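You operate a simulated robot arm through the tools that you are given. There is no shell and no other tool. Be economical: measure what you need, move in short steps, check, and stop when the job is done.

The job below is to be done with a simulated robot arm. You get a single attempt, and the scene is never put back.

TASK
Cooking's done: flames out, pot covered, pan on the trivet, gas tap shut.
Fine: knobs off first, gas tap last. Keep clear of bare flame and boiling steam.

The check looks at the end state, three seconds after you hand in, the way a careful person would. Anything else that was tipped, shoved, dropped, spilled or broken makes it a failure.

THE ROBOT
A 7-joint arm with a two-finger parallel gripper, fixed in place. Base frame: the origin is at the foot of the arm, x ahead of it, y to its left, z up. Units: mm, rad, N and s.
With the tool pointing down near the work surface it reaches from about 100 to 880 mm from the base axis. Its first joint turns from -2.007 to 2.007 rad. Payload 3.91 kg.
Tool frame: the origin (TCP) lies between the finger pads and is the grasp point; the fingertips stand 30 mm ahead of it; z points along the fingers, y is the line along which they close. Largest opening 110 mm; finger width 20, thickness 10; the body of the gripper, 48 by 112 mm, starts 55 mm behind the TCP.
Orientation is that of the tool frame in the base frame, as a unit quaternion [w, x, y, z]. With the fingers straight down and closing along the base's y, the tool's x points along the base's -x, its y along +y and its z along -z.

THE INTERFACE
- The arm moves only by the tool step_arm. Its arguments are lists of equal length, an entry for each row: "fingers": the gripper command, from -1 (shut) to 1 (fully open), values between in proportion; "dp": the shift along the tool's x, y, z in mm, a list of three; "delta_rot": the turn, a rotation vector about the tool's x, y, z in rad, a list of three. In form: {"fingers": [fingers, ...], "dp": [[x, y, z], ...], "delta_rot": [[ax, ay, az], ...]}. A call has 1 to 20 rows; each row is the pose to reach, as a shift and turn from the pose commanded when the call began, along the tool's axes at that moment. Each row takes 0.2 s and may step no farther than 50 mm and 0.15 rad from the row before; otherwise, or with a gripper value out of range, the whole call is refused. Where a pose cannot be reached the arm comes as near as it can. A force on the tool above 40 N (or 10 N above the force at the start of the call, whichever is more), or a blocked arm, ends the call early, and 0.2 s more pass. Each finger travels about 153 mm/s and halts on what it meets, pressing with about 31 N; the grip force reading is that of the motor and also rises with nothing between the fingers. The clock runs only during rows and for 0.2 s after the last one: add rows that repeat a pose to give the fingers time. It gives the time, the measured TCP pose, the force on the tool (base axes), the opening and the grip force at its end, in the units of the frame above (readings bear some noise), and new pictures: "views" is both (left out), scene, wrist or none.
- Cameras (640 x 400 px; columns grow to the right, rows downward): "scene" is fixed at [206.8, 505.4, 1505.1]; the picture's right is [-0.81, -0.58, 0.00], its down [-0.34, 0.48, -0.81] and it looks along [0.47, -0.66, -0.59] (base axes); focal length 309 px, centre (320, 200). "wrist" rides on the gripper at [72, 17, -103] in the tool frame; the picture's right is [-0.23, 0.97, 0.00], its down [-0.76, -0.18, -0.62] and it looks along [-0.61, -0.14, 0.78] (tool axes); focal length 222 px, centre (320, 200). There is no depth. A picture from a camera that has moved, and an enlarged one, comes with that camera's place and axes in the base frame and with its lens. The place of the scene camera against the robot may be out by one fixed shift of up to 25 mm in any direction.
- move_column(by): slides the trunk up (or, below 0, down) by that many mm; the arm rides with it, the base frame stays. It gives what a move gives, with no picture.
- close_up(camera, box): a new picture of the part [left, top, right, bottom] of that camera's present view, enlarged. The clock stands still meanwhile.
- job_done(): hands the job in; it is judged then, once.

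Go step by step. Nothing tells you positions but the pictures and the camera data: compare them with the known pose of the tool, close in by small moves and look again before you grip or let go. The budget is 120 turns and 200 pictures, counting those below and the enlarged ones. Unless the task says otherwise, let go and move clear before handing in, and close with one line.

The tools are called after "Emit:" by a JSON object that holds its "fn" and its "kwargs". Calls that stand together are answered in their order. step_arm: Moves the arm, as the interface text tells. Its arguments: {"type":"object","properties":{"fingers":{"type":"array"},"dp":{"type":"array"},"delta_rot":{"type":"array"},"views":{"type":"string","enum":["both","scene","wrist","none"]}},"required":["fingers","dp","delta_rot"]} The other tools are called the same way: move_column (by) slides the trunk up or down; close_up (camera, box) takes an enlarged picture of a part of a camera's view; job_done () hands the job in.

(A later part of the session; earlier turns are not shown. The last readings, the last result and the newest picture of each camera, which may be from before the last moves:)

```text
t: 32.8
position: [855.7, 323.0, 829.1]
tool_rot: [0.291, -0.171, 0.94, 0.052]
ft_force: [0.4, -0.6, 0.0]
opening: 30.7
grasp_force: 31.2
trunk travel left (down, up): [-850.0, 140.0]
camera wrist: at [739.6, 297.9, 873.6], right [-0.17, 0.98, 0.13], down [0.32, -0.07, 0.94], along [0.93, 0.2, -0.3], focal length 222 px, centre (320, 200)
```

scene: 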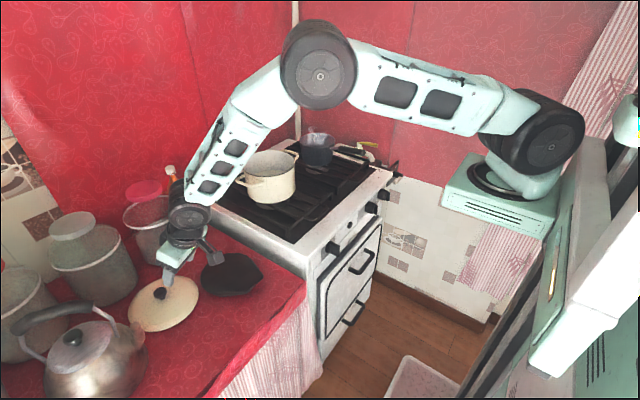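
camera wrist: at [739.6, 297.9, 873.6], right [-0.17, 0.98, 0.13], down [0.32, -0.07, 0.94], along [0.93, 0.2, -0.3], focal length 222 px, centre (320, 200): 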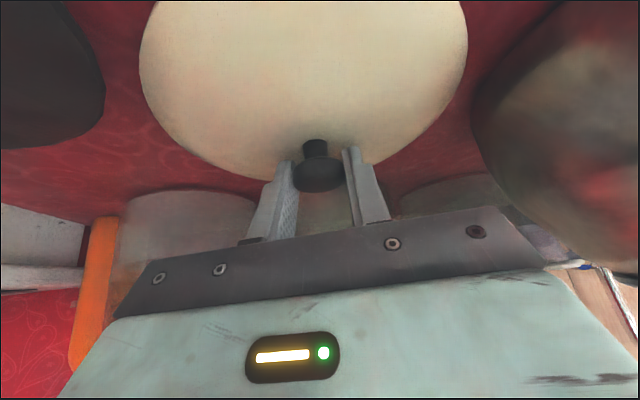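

Gripped at 30.7 mm. Lifting straight up.

Emit:
{"fn": "step_arm", "kwargs": {"fingers": [-1, -1, -1, -1], "dp": [[-8.5, 0, -12.4], [-17, 0, -25], [-28, 0, -41], [-34, 0, -49.5]], "delta_rot": [[0, 0, 0], [0, 0, 0], [0, 0, 0], [0, 0, 0]], "views": "both"}}

```text
t: 33.8
position: [857.6, 323.9, 889.5]
tool_rot: [0.29, -0.171, 0.94, 0.051]
ft_force: [-0.1, -1.2, -1.0]
opening: 30.6
grasp_force: 30.7
trunk travel left (down, up): [-850.0, 140.0]
camera wrist: at [739.8, 298.7, 933.1], right [-0.17, 0.98, 0.13], down [0.32, -0.07, 0.94], along [0.93, 0.2, -0.3], focal length 222 px, centre (320, 200)
```

scene: 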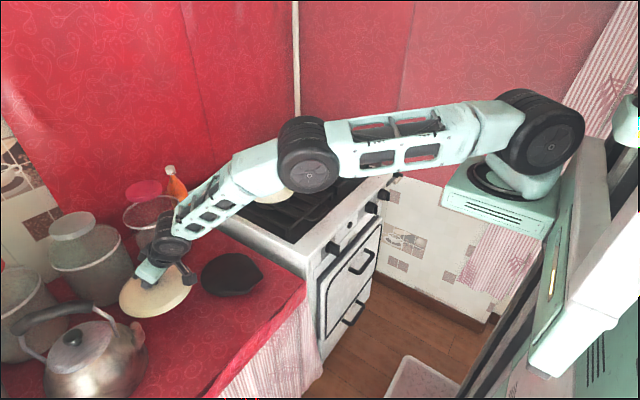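
wrist: 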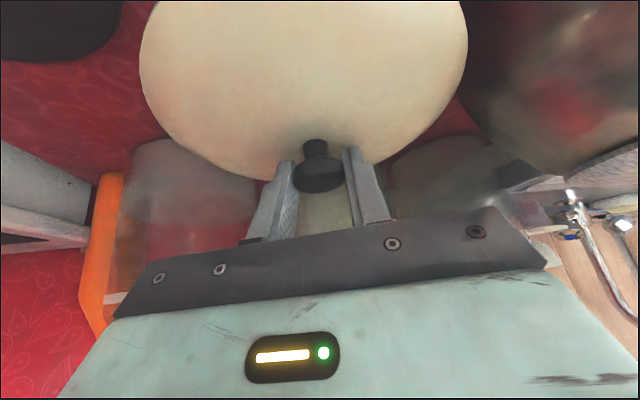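

The lid is held level. I'll raise and retreat with it, then look at the pot.

Emit:
{"fn": "step_arm", "kwargs": {"fingers": [-1, -1, -1, -1, -1, -1, -1], "dp": [[-4, -6, -38], [-8, -13, -75], [-12, -19, -113], [-16, -26, -150], [-20, -32, -188], [-24, -39, -226], [-24, -39, -226]], "delta_rot": [[0, 0, 0], [0, 0, 0], [0, 0, 0], [0, 0, 0], [0, 0, 0], [0, 0, 0], [0, 0, 0]], "views": "both"}}

Emit:
{"fn": "close_up", "kwargs": {"camera": "scene", "box": [180, 100, 360, 250]}}

```text
t: 35.4
position: [767.3, 249.4, 1089.9]
tool_rot: [0.29, -0.171, 0.94, 0.051]
ft_force: [0.2, -0.2, -0.7]
opening: 30.7
grasp_force: 31.1
trunk travel left (down, up): [-850.0, 140.0]
camera wrist: at [650.8, 225.0, 1133.1], right [-0.17, 0.98, 0.13], down [0.32, -0.07, 0.94], along [0.93, 0.2, -0.3], focal length 222 px, centre (320, 200)
```

scene: 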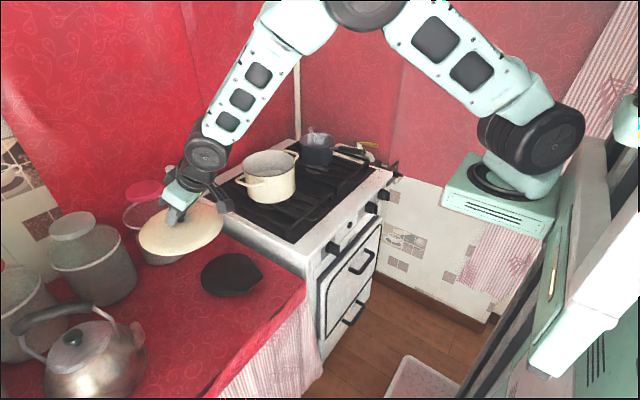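
wrist: 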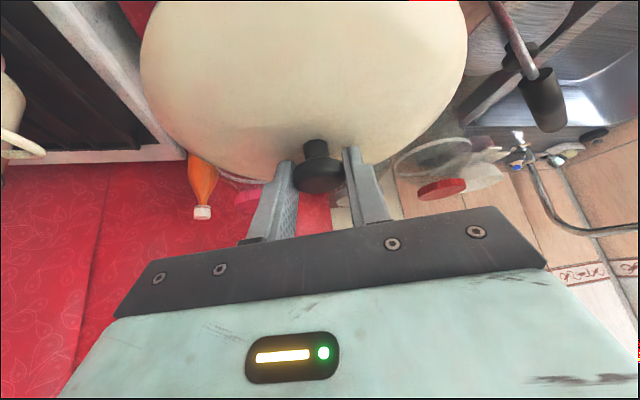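

```text
2.67 times, centred on (270, 175) of scene
camera zoom: at [206.8, 505.4, 1505.1], right [-0.81, -0.58, 0.0], down [-0.34, 0.48, -0.81], along [0.47, -0.66, -0.59], focal length 825 px, centre (453, 267)
```

zoom: 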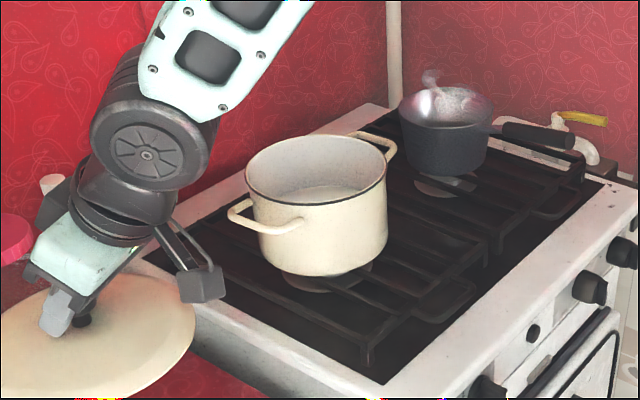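

The scene camera agrees well with the lid's known position. I'll slide right while staying short of the pot, to get a second view of its rim.

Emit:
{"fn": "step_arm", "kwargs": {"fingers": [-1, -1, -1, -1], "dp": [[9, -41, -14], [18, -81, -28], [26.4, -121.7, -42.4], [26.4, -121.7, -42.4]], "delta_rot": [[0, 0, 0], [0, 0, 0], [0, 0, 0], [0, 0, 0]], "views": "wrist"}}

Emit:
{"fn": "close_up", "kwargs": {"camera": "wrist", "box": [0, 20, 220, 200]}}

```text
t: 36.4
position: [767.2, 119.7, 1108.9]
tool_rot: [0.29, -0.171, 0.94, 0.051]
ft_force: [-0.6, -0.2, -1.1]
opening: 30.7
grasp_force: 30.8
trunk travel left (down, up): [-850.0, 140.0]
camera wrist: at [650.1, 94.2, 1153.7], right [-0.17, 0.98, 0.13], down [0.32, -0.07, 0.94], along [0.93, 0.2, -0.3], focal length 222 px, centre (320, 200)
```

wrist: 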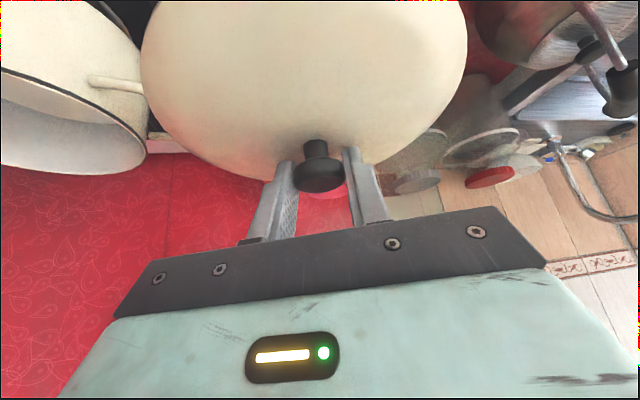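

```text
2.22 times, centred on (110, 110) of wrist
camera zoom: at [650.1, 94.2, 1153.7], right [-0.17, 0.98, 0.13], down [0.32, -0.07, 0.94], along [0.93, 0.2, -0.3], focal length 494 px, centre (787, 400)
```

zoom: 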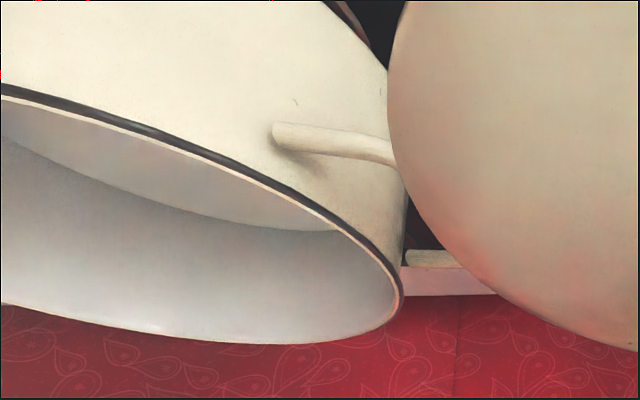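

The rim fits a circle centred ≈(882,-133), z≈991, diameter ~183. I'll carry the lid over it with ~45 mm clearance and check.

Emit:
{"fn": "step_arm", "kwargs": {"fingers": [-1, -1, -1, -1, -1, -1, -1, -1], "dp": [[1, -40, 3], [2, -79, 6], [3, -119, 8], [4, -158, 11], [5, -198, 14], [6, -237, 17], [6.5, -277, 19.6], [6.5, -277, 19.6]], "delta_rot": [[0, 0, 0], [0, 0, 0], [0, 0, 0], [0, 0, 0], [0, 0, 0], [0, 0, 0], [0, 0, 0], [0, 0, 0]], "views": "both"}}

Emit:
{"fn": "close_up", "kwargs": {"camera": "scene", "box": [200, 100, 360, 230]}}

```text
t: 38.2
position: [873.7, -137.0, 1090.4]
tool_rot: [0.291, -0.171, 0.94, 0.053]
ft_force: [0.8, 0.2, 0.0]
opening: 30.3
grasp_force: 31.1
trunk travel left (down, up): [-850.0, 140.0]
camera wrist: at [756.6, -163.0, 1134.5], right [-0.17, 0.98, 0.13], down [0.32, -0.07, 0.94], along [0.93, 0.2, -0.3], focal length 222 px, centre (320, 200)
```

scene: 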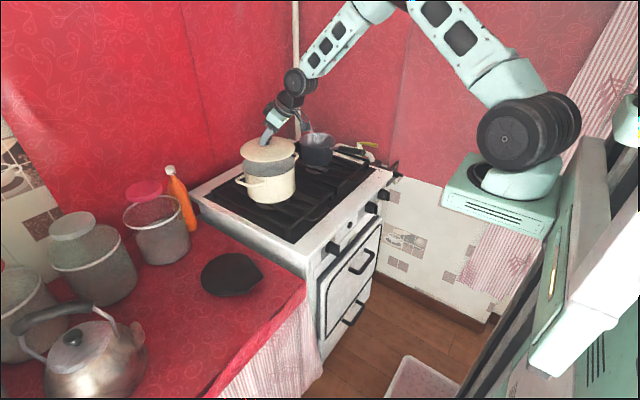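
wrist: 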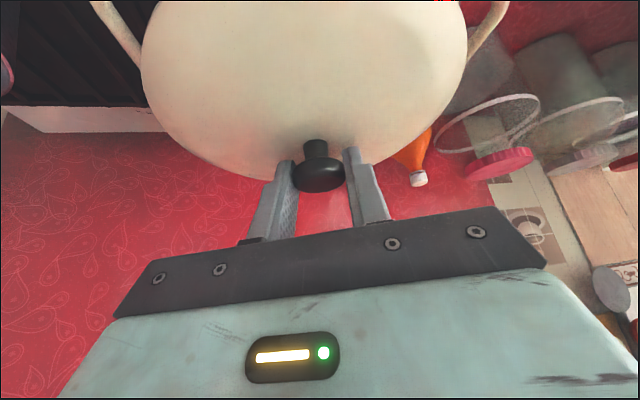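

```text
3.08 times, centred on (280, 165) of scene
camera zoom: at [206.8, 505.4, 1505.1], right [-0.81, -0.58, 0.0], down [-0.34, 0.48, -0.81], along [0.47, -0.66, -0.59], focal length 952 px, centre (443, 308)
```

zoom: 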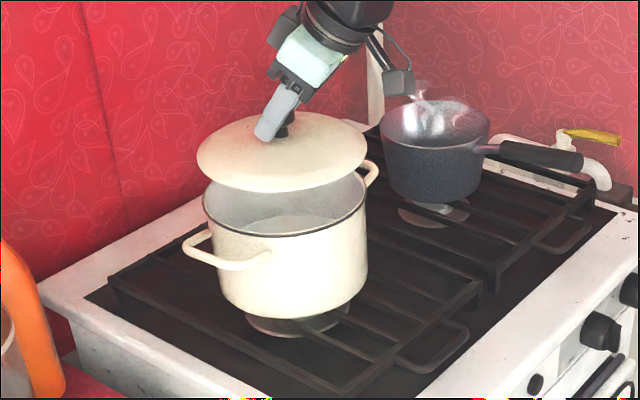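

The lid is nearly centred over the pot. I'll lower 30 mm and recheck the edges.

Emit:
{"fn": "step_arm", "kwargs": {"fingers": [-1, -1, -1], "dp": [[10, 1, 12], [19.2, 1, 23.2], [19.2, 1, 23.2]], "delta_rot": [[0, 0, 0], [0, 0, 0], [0, 0, 0]], "views": "none"}}

Emit:
{"fn": "close_up", "kwargs": {"camera": "scene", "box": [220, 120, 320, 220]}}

Emit:
{"fn": "close_up", "kwargs": {"camera": "wrist", "box": [60, 0, 540, 200]}}

```text
t: 39.0
position: [870.0, -138.0, 1059.5]
tool_rot: [0.29, -0.171, 0.94, 0.053]
ft_force: [-0.7, -0.3, -0.7]
opening: 30.6
grasp_force: 30.8
trunk travel left (down, up): [-850.0, 140.0]
```

```text
4.00 times, centred on (270, 170) of scene
camera zoom: at [206.8, 505.4, 1505.1], right [-0.81, -0.58, 0.0], down [-0.34, 0.48, -0.81], along [0.47, -0.66, -0.59], focal length 1237 px, centre (520, 320)
```

zoom: 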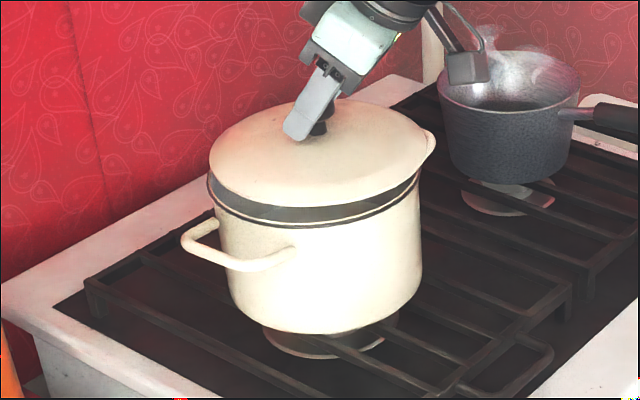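

```text
1.33 times, centred on (300, 100) of wrist
camera zoom: at [752.6, -163.2, 1103.8], right [-0.17, 0.98, 0.13], down [0.32, -0.07, 0.94], along [0.93, 0.2, -0.3], focal length 296 px, centre (347, 333)
```

zoom: 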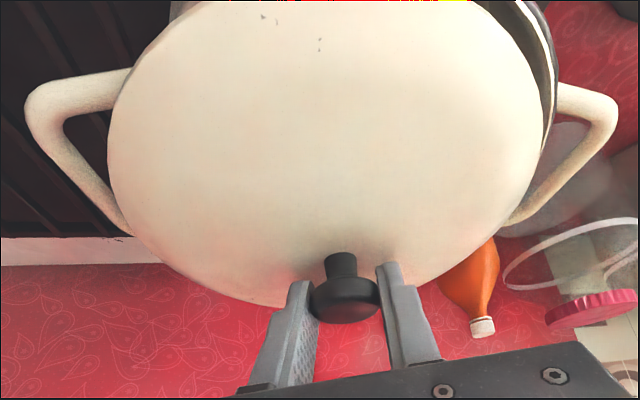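

The pot protrudes on the +y side, so the lid needs ~8 mm toward +y. I'll shift and recheck.

Emit:
{"fn": "step_arm", "kwargs": {"fingers": [-1, -1], "dp": [[-0.8, 8.2, 0.5], [-0.8, 8.2, 0.5]], "delta_rot": [[0, 0, 0], [0, 0, 0]], "views": "none"}}

Emit:
{"fn": "close_up", "kwargs": {"camera": "scene", "box": [235, 130, 305, 200]}}

Emit:
{"fn": "close_up", "kwargs": {"camera": "wrist", "box": [60, 0, 540, 200]}}

```text
t: 39.6
position: [867.2, -130.5, 1059.7]
tool_rot: [0.291, -0.169, 0.94, 0.051]
ft_force: [0.8, 0.0, -1.8]
opening: 30.4
grasp_force: 31.2
trunk travel left (down, up): [-850.0, 140.0]
```

```text
5.71 times, centred on (270, 165) of scene
camera zoom: at [206.8, 505.4, 1505.1], right [-0.81, -0.58, 0.0], down [-0.34, 0.48, -0.81], along [0.47, -0.66, -0.59], focal length 1768 px, centre (606, 400)
```

zoom: 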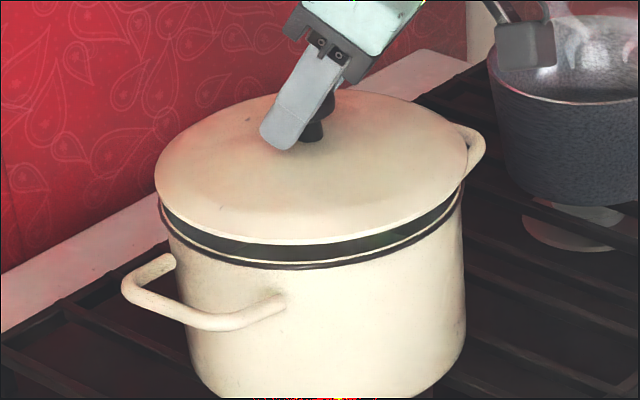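

```text
1.33 times, centred on (300, 100) of wrist
camera zoom: at [750.1, -155.5, 1104.3], right [-0.17, 0.98, 0.13], down [0.32, -0.07, 0.94], along [0.93, 0.2, -0.3], focal length 296 px, centre (347, 333)
```

zoom: 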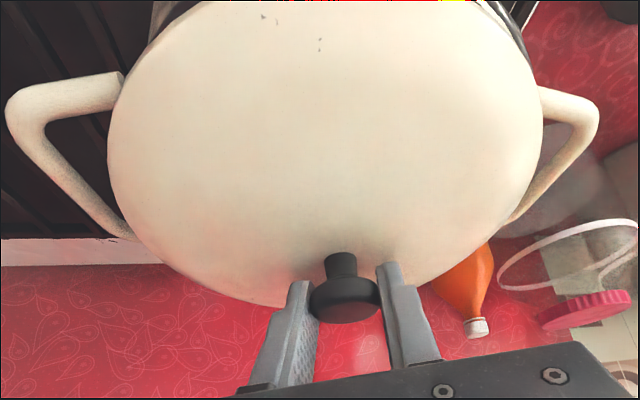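

Well centred in both views. Lowering to contact.

Emit:
{"fn": "step_arm", "kwargs": {"fingers": [-1, -1, -1, -1], "dp": [[3.4, 0, 5], [5.6, 0, 8.3], [7.3, 0, 10.7], [7.3, 0, 10.7]], "delta_rot": [[0, 0, 0], [0, 0, 0], [0, 0, 0], [0, 0, 0]], "views": "none"}}

Emit:
{"fn": "close_up", "kwargs": {"camera": "scene", "box": [235, 130, 305, 200]}}

```text
t: 40.6
position: [866.9, -128.1, 1048.5]
tool_rot: [0.292, -0.172, 0.939, 0.053]
ft_force: [-6.1, 8.6, 13.2]
opening: 30.5
grasp_force: 30.8
trunk travel left (down, up): [-850.0, 140.0]
```

```text
5.71 times, centred on (270, 165) of scene
camera zoom: at [206.8, 505.4, 1505.1], right [-0.81, -0.58, 0.0], down [-0.34, 0.48, -0.81], along [0.47, -0.66, -0.59], focal length 1768 px, centre (606, 400)
```

zoom: 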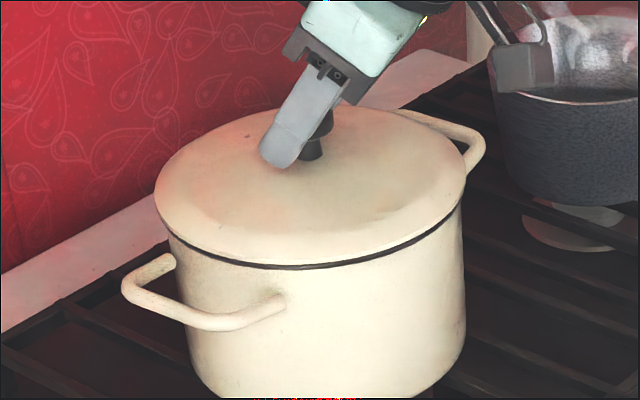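

First contact, with sideways force toward (-x,+y). I'll nudge that way and lower gently.

Emit:
{"fn": "step_arm", "kwargs": {"fingers": [-1, -1, -1], "dp": [[0.6, 3, 0.6], [2.8, 3, 4], [2.8, 3, 4]], "delta_rot": [[0, 0, 0], [0, 0, 0], [0, 0, 0]], "views": "none"}}

Emit:
{"fn": "close_up", "kwargs": {"camera": "scene", "box": [235, 130, 305, 200]}}

```text
t: 41.4
position: [867.7, -126.9, 1048.2]
tool_rot: [0.296, -0.171, 0.939, 0.051]
ft_force: [-12.5, 0.0, 18.8]
opening: 30.8
grasp_force: 30.7
trunk travel left (down, up): [-850.0, 140.0]
stopped in row 3: the force on the tool passed its limit (the readings are from after the stop); the commanded pose is now the measured one
```

```text
5.71 times, centred on (270, 165) of scene
camera zoom: at [206.8, 505.4, 1505.1], right [-0.81, -0.58, 0.0], down [-0.34, 0.48, -0.81], along [0.47, -0.66, -0.59], focal length 1768 px, centre (606, 400)
```

zoom: 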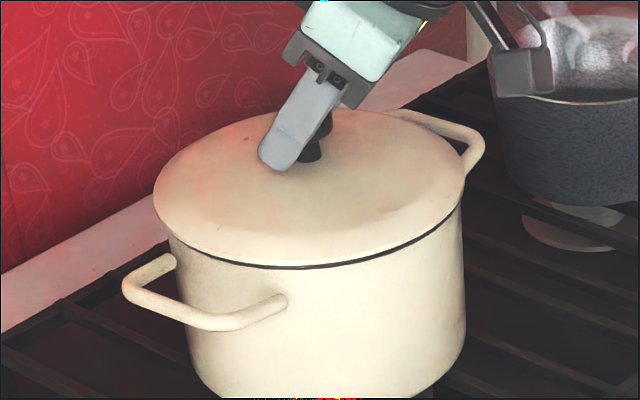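

The lid is on the rim, slightly left of centre in the scene view. I'll lift a touch, shift -x by 3 mm and set it down.

Emit:
{"fn": "step_arm", "kwargs": {"fingers": [-1, -1, -1, -1], "dp": [[-2.3, 0, -3.3], [0.3, 0.1, -5.1], [2.2, 0.1, -2.3], [2.6, 0.1, -1.8]], "delta_rot": [[0, 0, 0], [0, 0, 0], [0, 0, 0], [0, 0, 0]], "views": "none"}}

Emit:
{"fn": "close_up", "kwargs": {"camera": "scene", "box": [235, 130, 305, 200]}}

Emit:
{"fn": "close_up", "kwargs": {"camera": "wrist", "box": [60, 0, 540, 200]}}

```text
t: 42.4
position: [866.2, -127.1, 1048.5]
tool_rot: [0.296, -0.171, 0.938, 0.051]
ft_force: [-4.1, 3.5, 16.4]
opening: 30.7
grasp_force: 31.3
trunk travel left (down, up): [-850.0, 140.0]
```

```text
5.71 times, centred on (270, 165) of scene
camera zoom: at [206.8, 505.4, 1505.1], right [-0.81, -0.58, 0.0], down [-0.34, 0.48, -0.81], along [0.47, -0.66, -0.59], focal length 1768 px, centre (606, 400)
```

zoom: 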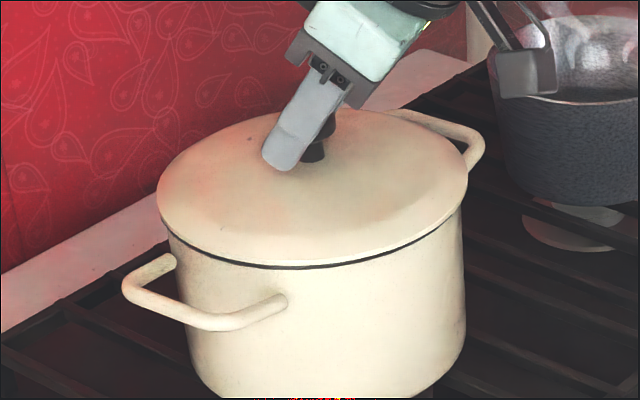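

```text
1.33 times, centred on (300, 100) of wrist
camera zoom: at [748.5, -153.6, 1090.7], right [-0.17, 0.98, 0.12], down [0.31, -0.07, 0.95], along [0.94, 0.2, -0.29], focal length 296 px, centre (347, 333)
```

zoom: 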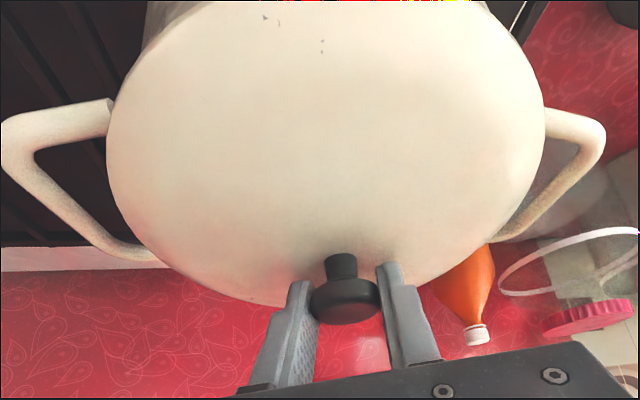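

Slightly over to +y in the wrist view. I'll correct by -2 mm, set it down and release gently.

Emit:
{"fn": "step_arm", "kwargs": {"fingers": [-1, -1, -1, -1, -0.6, -0.4, -0.2], "dp": [[-1.5, 0, -2.2], [-1, -2, -2.6], [0, -2, -1.1], [0.3, -2, -0.7], [0.3, -2, -0.7], [0.3, -2, -0.7], [0.3, -2, -0.7]], "delta_rot": [[0, 0, 0], [0, 0, 0], [0, 0, 0], [0, 0, 0], [0, 0, 0], [0, 0, 0], [0, 0, 0]], "views": "wrist"}}

Emit:
{"fn": "close_up", "kwargs": {"camera": "scene", "box": [235, 130, 305, 200]}}

```text
t: 44.0
position: [866.6, -134.0, 1047.4]
tool_rot: [0.296, -0.17, 0.938, 0.051]
ft_force: [8.1, -1.2, 23.8]
opening: 42.4
grasp_force: 0.2
trunk travel left (down, up): [-850.0, 140.0]
camera wrist: at [748.5, -158.7, 1090.5], right [-0.16, 0.98, 0.12], down [0.31, -0.07, 0.95], along [0.94, 0.19, -0.29], focal length 222 px, centre (320, 200)
```

wrist: 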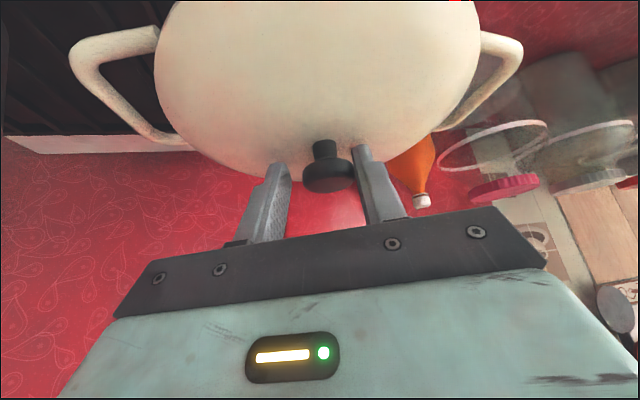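

```text
5.71 times, centred on (270, 165) of scene
camera zoom: at [206.8, 505.4, 1505.1], right [-0.81, -0.58, 0.0], down [-0.34, 0.48, -0.81], along [0.47, -0.66, -0.59], focal length 1768 px, centre (606, 400)
```

zoom: 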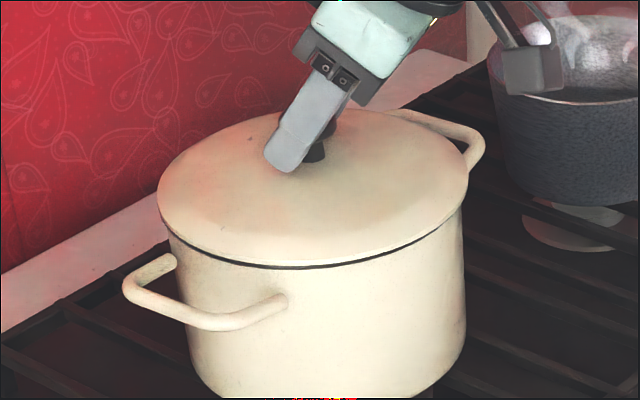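

Released. The fingertips press lightly on the lid, so I'll open a bit more and back out along the tool axis.

Emit:
{"fn": "step_arm", "kwargs": {"fingers": [0, 0.2, 0.2, 0.2, 0.2, 0.2], "dp": [[0, 2, -3], [0, 5, -8], [0, 5, -30], [0, 5, -65], [0, 5, -100], [0, 5, -120]], "delta_rot": [[0, 0, 0], [0, 0, 0], [0, 0, 0], [0, 0, 0], [0, 0, 0], [0, 0, 0]], "views": "wrist"}}

Emit:
{"fn": "close_up", "kwargs": {"camera": "scene", "box": [225, 120, 385, 220]}}

Emit:
{"fn": "close_up", "kwargs": {"camera": "scene", "box": [235, 130, 305, 200]}}

```text
t: 45.4
position: [798.7, -150.1, 1144.0]
tool_rot: [0.295, -0.17, 0.939, 0.051]
ft_force: [0.5, 0.2, 0.5]
opening: 65.8
grasp_force: 0.1
trunk travel left (down, up): [-850.0, 140.0]
camera wrist: at [681.9, -175.9, 1187.4], right [-0.17, 0.98, 0.12], down [0.31, -0.07, 0.95], along [0.93, 0.2, -0.3], focal length 222 px, centre (320, 200)
```

wrist: 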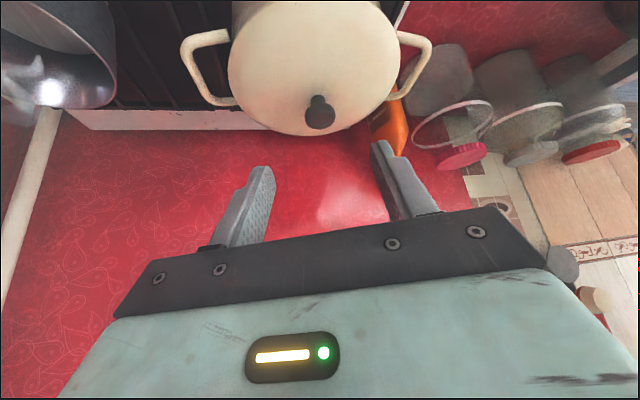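

```text
4.00 times, centred on (305, 170) of scene
camera zoom: at [206.8, 505.4, 1505.1], right [-0.81, -0.58, 0.0], down [-0.34, 0.48, -0.81], along [0.47, -0.66, -0.59], focal length 1237 px, centre (380, 320)
```

zoom: 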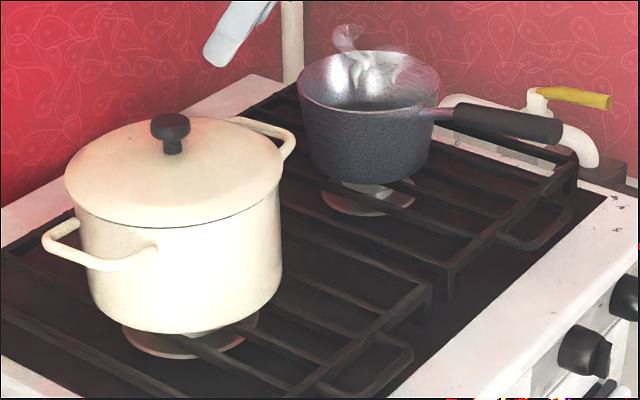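

```text
5.71 times, centred on (270, 165) of scene
camera zoom: at [206.8, 505.4, 1505.1], right [-0.81, -0.58, 0.0], down [-0.34, 0.48, -0.81], along [0.47, -0.66, -0.59], focal length 1768 px, centre (606, 400)
```

zoom: 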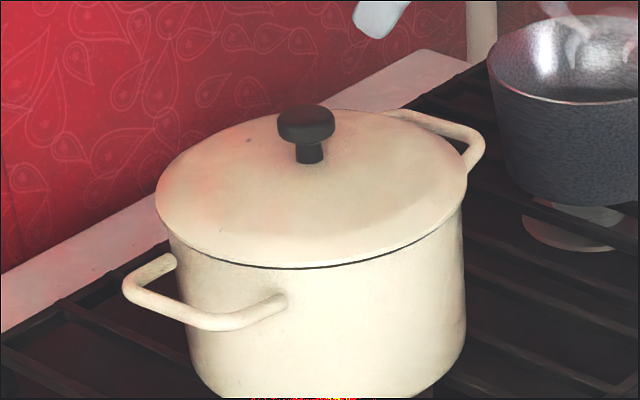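

The lid sits flush on the pot. The pan is at ≈(890,-440), its handle pointing toward -x with its end at ≈(690,-460,955). I'll move to a viewpoint in front of the handle, well clear of the steam.

Emit:
{"fn": "step_arm", "kwargs": {"fingers": [0.2, 0.2, 0.2, 0.2, 0.2, 0.2, 0.2, 0.2, 0.2, 0.2, 0.2, 0.2], "dp": [[32, -17, -12], [65, -34, -23], [97, -51, -35], [130, -68, -47], [162, -85, -59], [195, -102, -70], [227, -119, -82], [260, -136, -94], [292, -153, -106], [325, -170, -117], [357.5, -187, -129], [357.5, -187, -129]], "delta_rot": [[0.018, -0.009, 0.027], [0.037, -0.018, 0.054], [0.055, -0.027, 0.081], [0.074, -0.036, 0.108], [0.092, -0.045, 0.135], [0.11, -0.055, 0.162], [0.129, -0.064, 0.189], [0.148, -0.073, 0.216], [0.166, -0.082, 0.243], [0.185, -0.091, 0.27], [0.203, -0.1, 0.297], [0.203, -0.1, 0.297]], "views": "both"}}

Emit:
{"fn": "close_up", "kwargs": {"camera": "wrist", "box": [200, 40, 440, 220]}}

```text
t: 48.0
position: [519.0, -456.4, 1047.5]
tool_rot: [0.345, 0.003, 0.939, 0.007]
ft_force: [1.3, 0.4, -0.7]
opening: 65.9
grasp_force: 0.0
trunk travel left (down, up): [-850.0, 140.0]
camera wrist: at [397.4, -439.0, 1079.2], right [0.17, 0.97, 0.16], down [0.18, -0.19, 0.97], along [0.97, -0.14, -0.2], focal length 222 px, centre (320, 200)
```

scene: 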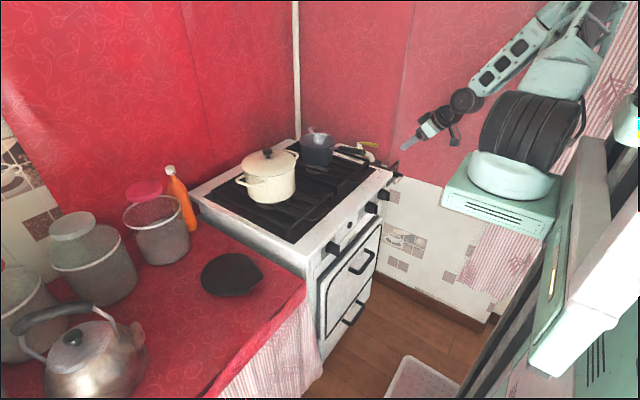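
wrist: 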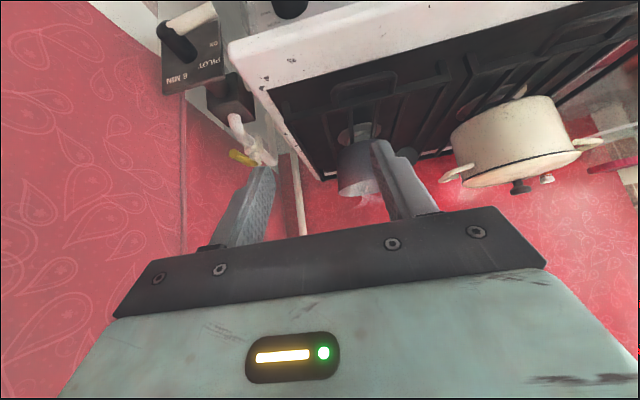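

```text
2.22 times, centred on (320, 130) of wrist
camera zoom: at [397.4, -439.0, 1079.2], right [0.17, 0.97, 0.16], down [0.18, -0.19, 0.97], along [0.97, -0.14, -0.2], focal length 494 px, centre (320, 356)
```

zoom: 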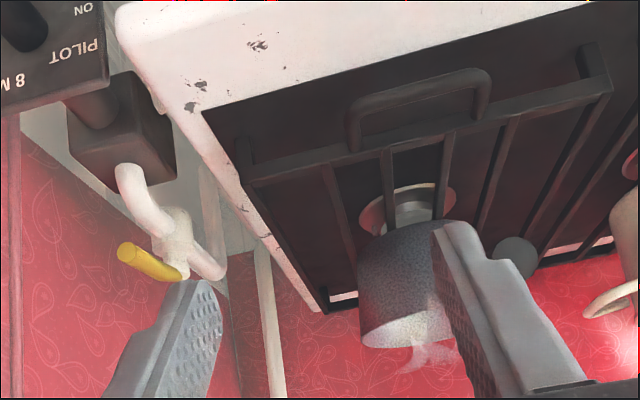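

The handle end shows as the round shape behind the right finger, at ≈(644,-369,1002), so the handle slopes up toward me. I'll shift +y to see it clearly.

Emit:
{"fn": "step_arm", "kwargs": {"fingers": [0.6, 1, 1], "dp": [[0, 45, 0], [0, 85, 0], [0, 85, 0]], "delta_rot": [[0, 0, 0], [0, 0, 0], [0, 0, 0]], "views": "wrist"}}

Emit:
{"fn": "close_up", "kwargs": {"camera": "wrist", "box": [220, 60, 420, 220]}}

Emit:
{"fn": "close_up", "kwargs": {"camera": "scene", "box": [290, 115, 400, 185]}}

```text
t: 48.8
position: [518.9, -371.7, 1049.2]
tool_rot: [0.345, 0.003, 0.938, 0.008]
ft_force: [-0.1, -0.6, 0.4]
opening: 110.2
grasp_force: 0.0
trunk travel left (down, up): [-850.0, 140.0]
camera wrist: at [396.6, -354.7, 1080.5], right [0.17, 0.97, 0.16], down [0.18, -0.19, 0.97], along [0.97, -0.14, -0.2], focal length 222 px, centre (320, 200)
```

wrist: 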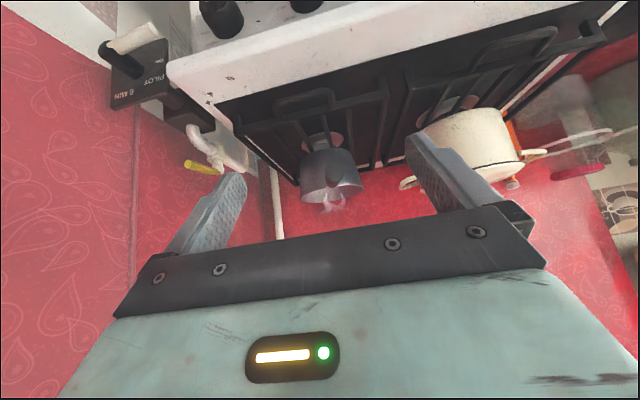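

```text
2.50 times, centred on (320, 140) of wrist
camera zoom: at [396.6, -354.7, 1080.5], right [0.17, 0.97, 0.16], down [0.18, -0.19, 0.97], along [0.97, -0.14, -0.2], focal length 555 px, centre (320, 350)
```

zoom: 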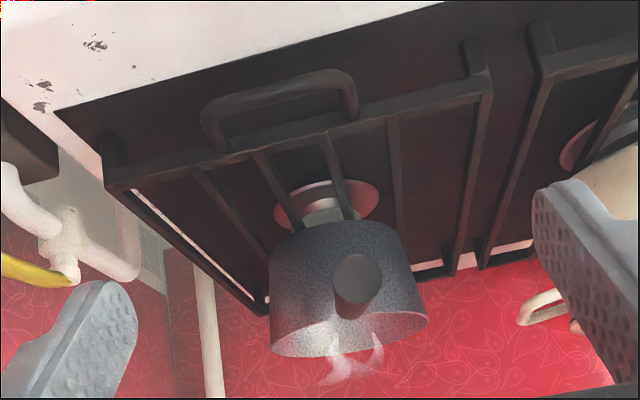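

```text
5.71 times, centred on (345, 150) of scene
camera zoom: at [206.8, 505.4, 1505.1], right [-0.81, -0.58, 0.0], down [-0.34, 0.48, -0.81], along [0.47, -0.66, -0.59], focal length 1768 px, centre (177, 486)
```

zoom: 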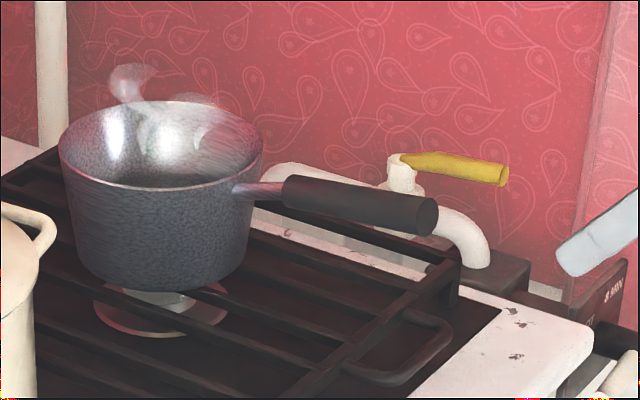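

Handle end ≈(651,-367,995), Ø23, running along (0.985,-0.111,-0.128); the pan centre is ≈(889,-395). I'll line the tool up with the handle, fingers closing vertically so they can resist the pan's weight, at a standoff.

Emit:
{"fn": "step_arm", "kwargs": {"fingers": [1, 0.6, 0.2, 0.2, 0.2, 0.2, 0.2, 0.2, 0.2, 0.2, 0.2, 0.2, 0.2, 0.2], "dp": [[-1.4, 0.8, 5.8], [-2.9, 1.7, 11.5], [-4.3, 2.5, 17.3], [-5.7, 3.4, 23], [-7.2, 4.2, 28.8], [-8.6, 5, 34.6], [-10, 5.9, 40.4], [-11.4, 6.8, 46], [-12.9, 7.6, 52], [-14.3, 8.5, 57.7], [-15.7, 9.3, 63.5], [-17.2, 10, 69], [-18.6, 11, 75], [-18.6, 11, 75]], "delta_rot": [[-0.038, -0.051, 0.118], [-0.076, -0.102, 0.235], [-0.114, -0.153, 0.353], [-0.152, -0.204, 0.47], [-0.19, -0.255, 0.588], [-0.228, -0.306, 0.706], [-0.265, -0.358, 0.823], [-0.303, -0.409, 0.941], [-0.341, -0.46, 1.059], [-0.379, -0.511, 1.176], [-0.417, -0.562, 1.294], [-0.455, -0.613, 1.411], [-0.493, -0.664, 1.529], [-0.493, -0.664, 1.529]], "views": "both"}}

```text
t: 51.8
position: [584.3, -357.7, 1005.3]
tool_rot: [0.493, 0.56, 0.501, 0.439]
ft_force: [0.5, -0.6, -0.4]
opening: 66.2
grasp_force: 0.0
trunk travel left (down, up): [-850.0, 140.0]
camera wrist: at [492.5, -273.9, 1033.9], right [0.1, -0.24, 0.97], down [-0.72, -0.68, -0.1], along [0.68, -0.69, -0.24], focal length 222 px, centre (320, 200)
```

scene: 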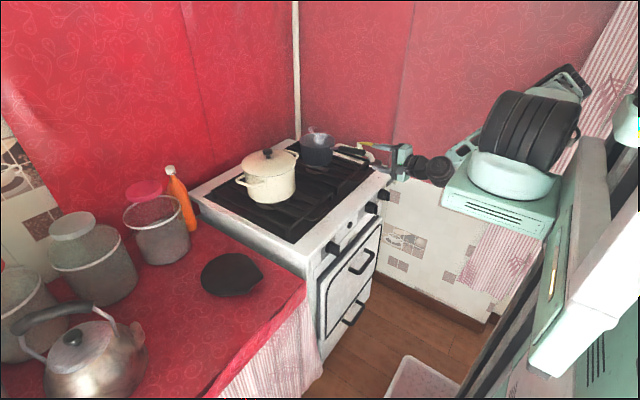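
wrist: 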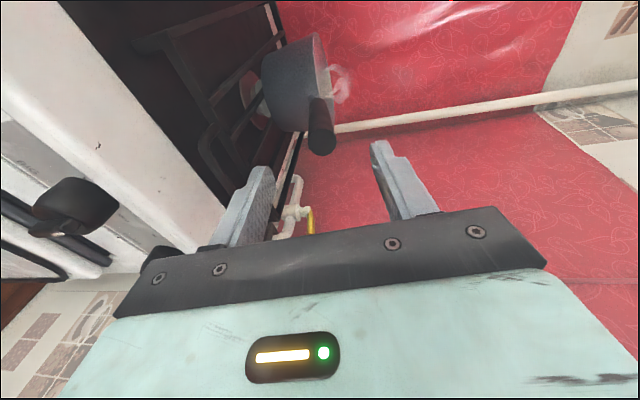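

Aligned well. I'll enlarge to verify the axis alignment before inserting.

Emit:
{"fn": "close_up", "kwargs": {"camera": "wrist", "box": [230, 20, 410, 180]}}

```text
2.50 times, centred on (320, 100) of wrist
camera zoom: at [492.5, -273.9, 1033.9], right [0.1, -0.24, 0.97], down [-0.72, -0.68, -0.1], along [0.68, -0.69, -0.24], focal length 555 px, centre (320, 450)
```

zoom: 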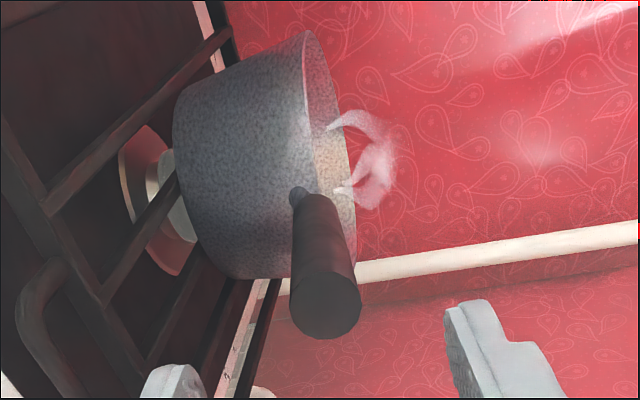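

The handle dips ~0.09 rad more than the tool axis. I'll pitch to match and slide the fingers over the handle.

Emit:
{"fn": "step_arm", "kwargs": {"fingers": [0.2, 0.2, 0.2, 0.2, 0.2, 0.2], "dp": [[0, 2, 10], [0, 1, 35], [0, 0, 60], [0, -1, 85], [0, -1.9, 108], [0, -1.9, 108]], "delta_rot": [[0.05, 0, 0], [0.09, 0, 0], [0.09, 0, 0], [0.09, 0, 0], [0.09, 0, 0], [0.09, 0, 0]], "views": "both"}}

Emit:
{"fn": "close_up", "kwargs": {"camera": "wrist", "box": [210, 60, 430, 240]}}

Emit:
{"fn": "close_up", "kwargs": {"camera": "scene", "box": [290, 115, 420, 195]}}

```text
t: 53.2
position: [692.3, -369.0, 987.6]
tool_rot: [0.466, 0.582, 0.521, 0.416]
ft_force: [0.1, 0.3, -0.6]
opening: 66.3
grasp_force: 0.0
trunk travel left (down, up): [-850.0, 140.0]
camera wrist: at [603.2, -284.9, 1026.2], right [0.19, -0.25, 0.95], down [-0.73, -0.68, -0.04], along [0.66, -0.69, -0.31], focal length 222 px, centre (320, 200)
```

scene: 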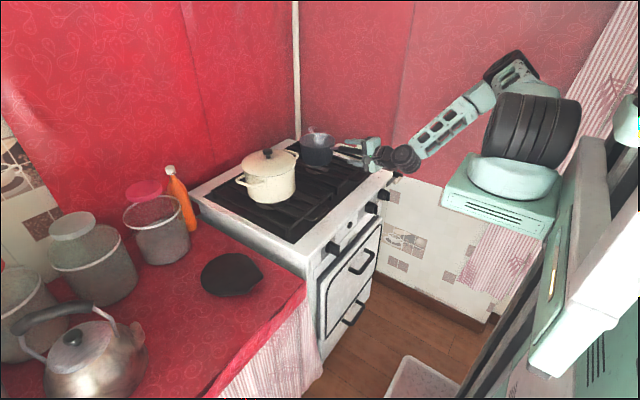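
wrist: 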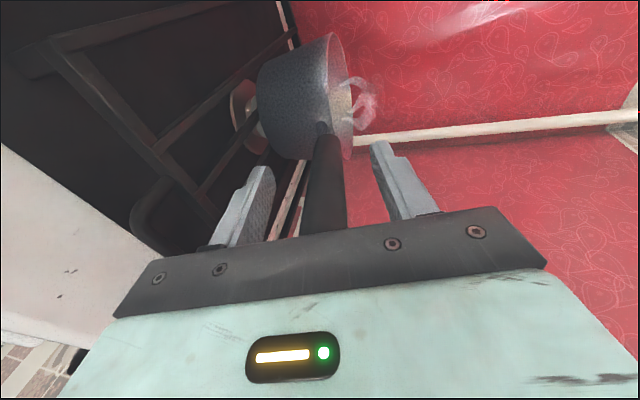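

```text
2.22 times, centred on (320, 150) of wrist
camera zoom: at [603.2, -284.9, 1026.2], right [0.19, -0.25, 0.95], down [-0.73, -0.68, -0.04], along [0.66, -0.69, -0.31], focal length 494 px, centre (320, 311)
```

zoom: 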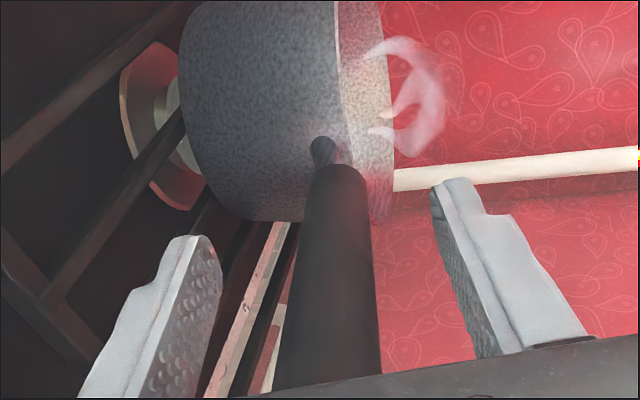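

```text
4.92 times, centred on (355, 155) of scene
camera zoom: at [206.8, 505.4, 1505.1], right [-0.81, -0.58, 0.0], down [-0.34, 0.48, -0.81], along [0.47, -0.66, -0.59], focal length 1523 px, centre (148, 422)
```

zoom: 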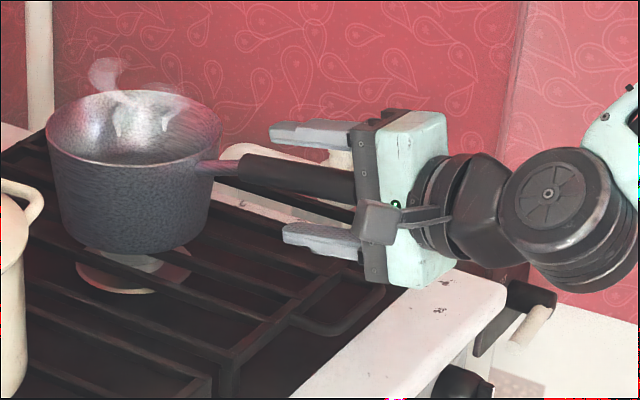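

The handle is deep between the fingers. I'll fine-align by 3 mm and 0.04 rad, then close.

Emit:
{"fn": "step_arm", "kwargs": {"fingers": [0.2, -0.2, -0.6, -1, -1], "dp": [[-2, 3, 3], [-2, 3, 3], [-2, 3, 3], [-2, 3, 3], [-2, 3, 3]], "delta_rot": [[-0.04, 0, 0], [-0.04, 0, 0], [-0.04, 0, 0], [-0.04, 0, 0], [-0.04, 0, 0]], "views": "wrist"}}

Emit:
{"fn": "close_up", "kwargs": {"camera": "scene", "box": [290, 115, 420, 195]}}

```text
t: 54.4
position: [694.2, -372.4, 991.9]
tool_rot: [0.479, 0.571, 0.512, 0.428]
ft_force: [-0.3, -0.1, 3.5]
opening: 25.8
grasp_force: 30.9
trunk travel left (down, up): [-850.0, 140.0]
camera wrist: at [604.3, -287.9, 1025.1], right [0.15, -0.24, 0.96], down [-0.73, -0.68, -0.06], along [0.67, -0.69, -0.28], focal length 222 px, centre (320, 200)
```

wrist: 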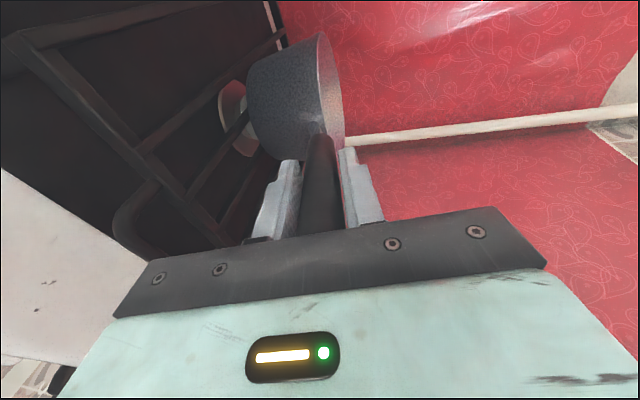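

```text
4.92 times, centred on (355, 155) of scene
camera zoom: at [206.8, 505.4, 1505.1], right [-0.81, -0.58, 0.0], down [-0.34, 0.48, -0.81], along [0.47, -0.66, -0.59], focal length 1523 px, centre (148, 422)
```

zoom: 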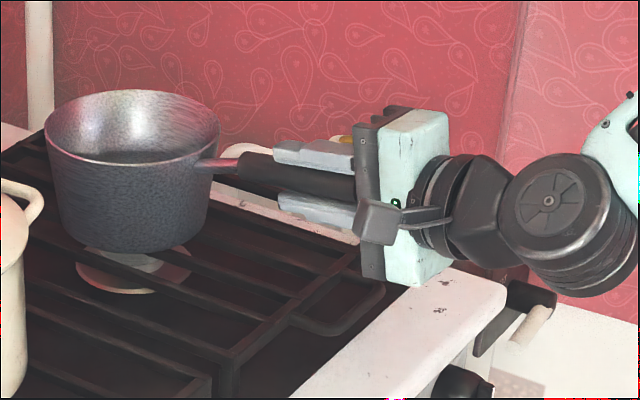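

Gripped firmly, and the steam has died away. Test lift of 15 mm.

Emit:
{"fn": "step_arm", "kwargs": {"fingers": [-1, -1, -1, -1], "dp": [[0, 5, -0.9], [0, 10, -1.8], [0, 14.8, -2.6], [0, 14.8, -2.6]], "delta_rot": [[0, 0, 0], [0, 0, 0], [0, 0, 0], [0, 0, 0]], "views": "wrist"}}

Emit:
{"fn": "close_up", "kwargs": {"camera": "scene", "box": [290, 115, 420, 195]}}

```text
t: 55.4
position: [694.6, -372.1, 1004.2]
tool_rot: [0.477, 0.573, 0.513, 0.426]
ft_force: [-0.9, 0.3, -10.1]
opening: 25.9
grasp_force: 30.8
trunk travel left (down, up): [-850.0, 140.0]
camera wrist: at [604.3, -288.2, 1039.7], right [0.15, -0.24, 0.96], down [-0.73, -0.68, -0.06], along [0.67, -0.69, -0.28], focal length 222 px, centre (320, 200)
```

wrist: 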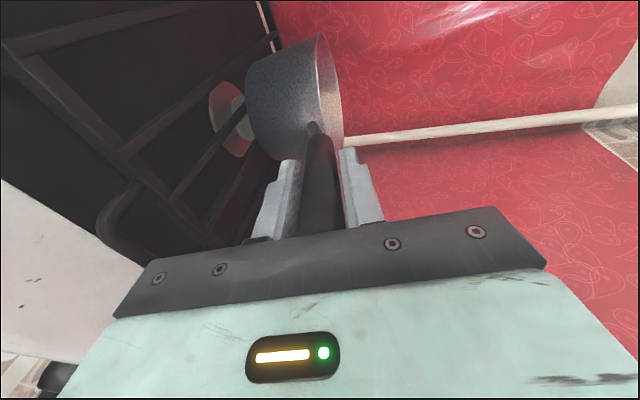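

```text
4.92 times, centred on (355, 155) of scene
camera zoom: at [206.8, 505.4, 1505.1], right [-0.81, -0.58, 0.0], down [-0.34, 0.48, -0.81], along [0.47, -0.66, -0.59], focal length 1523 px, centre (148, 422)
```

zoom: 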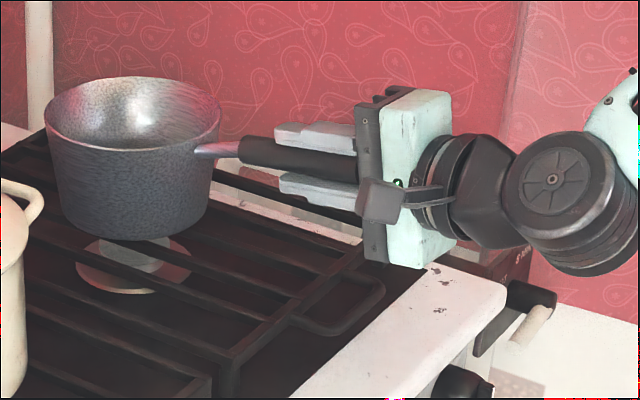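

The pan holds with little droop (~10 N). Raising it high enough to clear the pot.

Emit:
{"fn": "step_arm", "kwargs": {"fingers": [-1, -1, -1, -1, -1, -1, -1, -1, -1], "dp": [[0, 23, -4.1], [0, 46, -8.2], [0, 69, -12.3], [0, 92, -16.4], [0, 115, -20.5], [0, 138, -24.6], [0, 161, -28.7], [0, 183, -32.8], [0, 183, -32.8]], "delta_rot": [[0, 0, 0], [0, 0, 0], [0, 0, 0], [0, 0, 0], [0, 0, 0], [0, 0, 0], [0, 0, 0], [0, 0, 0], [0, 0, 0]], "views": "both"}}

```text
t: 57.4
position: [693.2, -370.5, 1192.1]
tool_rot: [0.478, 0.572, 0.512, 0.427]
ft_force: [-0.5, 0.2, -10.2]
opening: 26.1
grasp_force: 30.5
trunk travel left (down, up): [-850.0, 140.0]
camera wrist: at [603.3, -288.1, 1225.8], right [0.15, -0.24, 0.96], down [-0.73, -0.69, -0.06], along [0.67, -0.69, -0.28], focal length 222 px, centre (320, 200)
```

scene: 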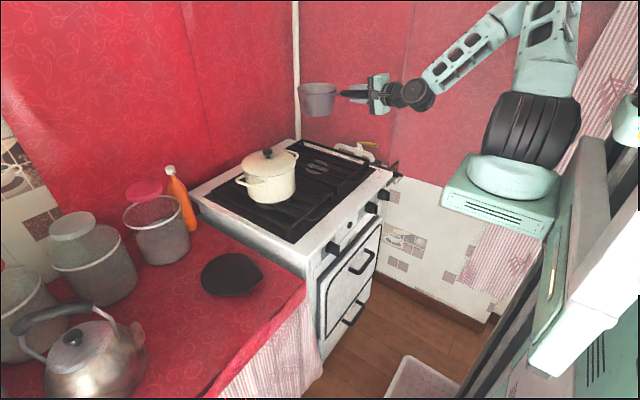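
wrist: 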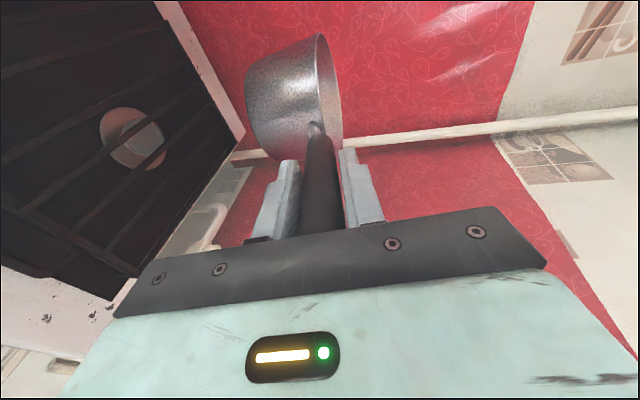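

Stable. Carrying to the left, at height, in two legs.

Emit:
{"fn": "step_arm", "kwargs": {"fingers": [-1, -1, -1, -1, -1, -1, -1, -1, -1], "dp": [[35, -0.6, -3.8], [70, -1.3, -7.7], [104, -1.9, -11.5], [139, -2.5, -15.3], [174, -3.2, -19.1], [209, -3.8, -23], [244, -4.4, -26.7], [279, -5, -30.5], [279, -5, -30.5]], "delta_rot": [[0, 0, 0], [0, 0, 0], [0, 0, 0], [0, 0, 0], [0, 0, 0], [0, 0, 0], [0, 0, 0], [0, 0, 0], [0, 0, 0]], "views": "scene"}}

```text
t: 59.4
position: [695.5, -90.4, 1190.0]
tool_rot: [0.478, 0.572, 0.512, 0.427]
ft_force: [-0.2, 0.7, -10.6]
opening: 26.3
grasp_force: 30.5
out of reach, approached as far as the arm can: row 6, 7
trunk travel left (down, up): [-850.0, 140.0]
```

scene: 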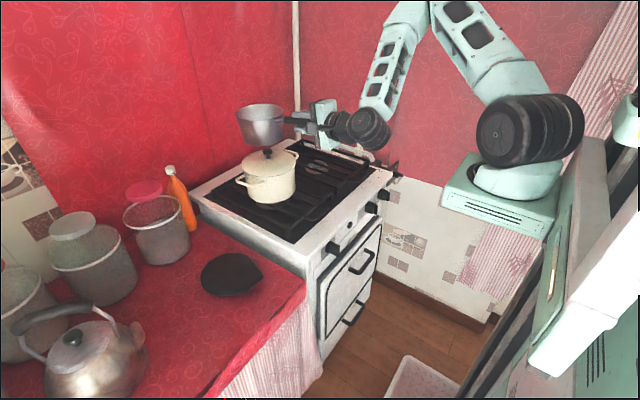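

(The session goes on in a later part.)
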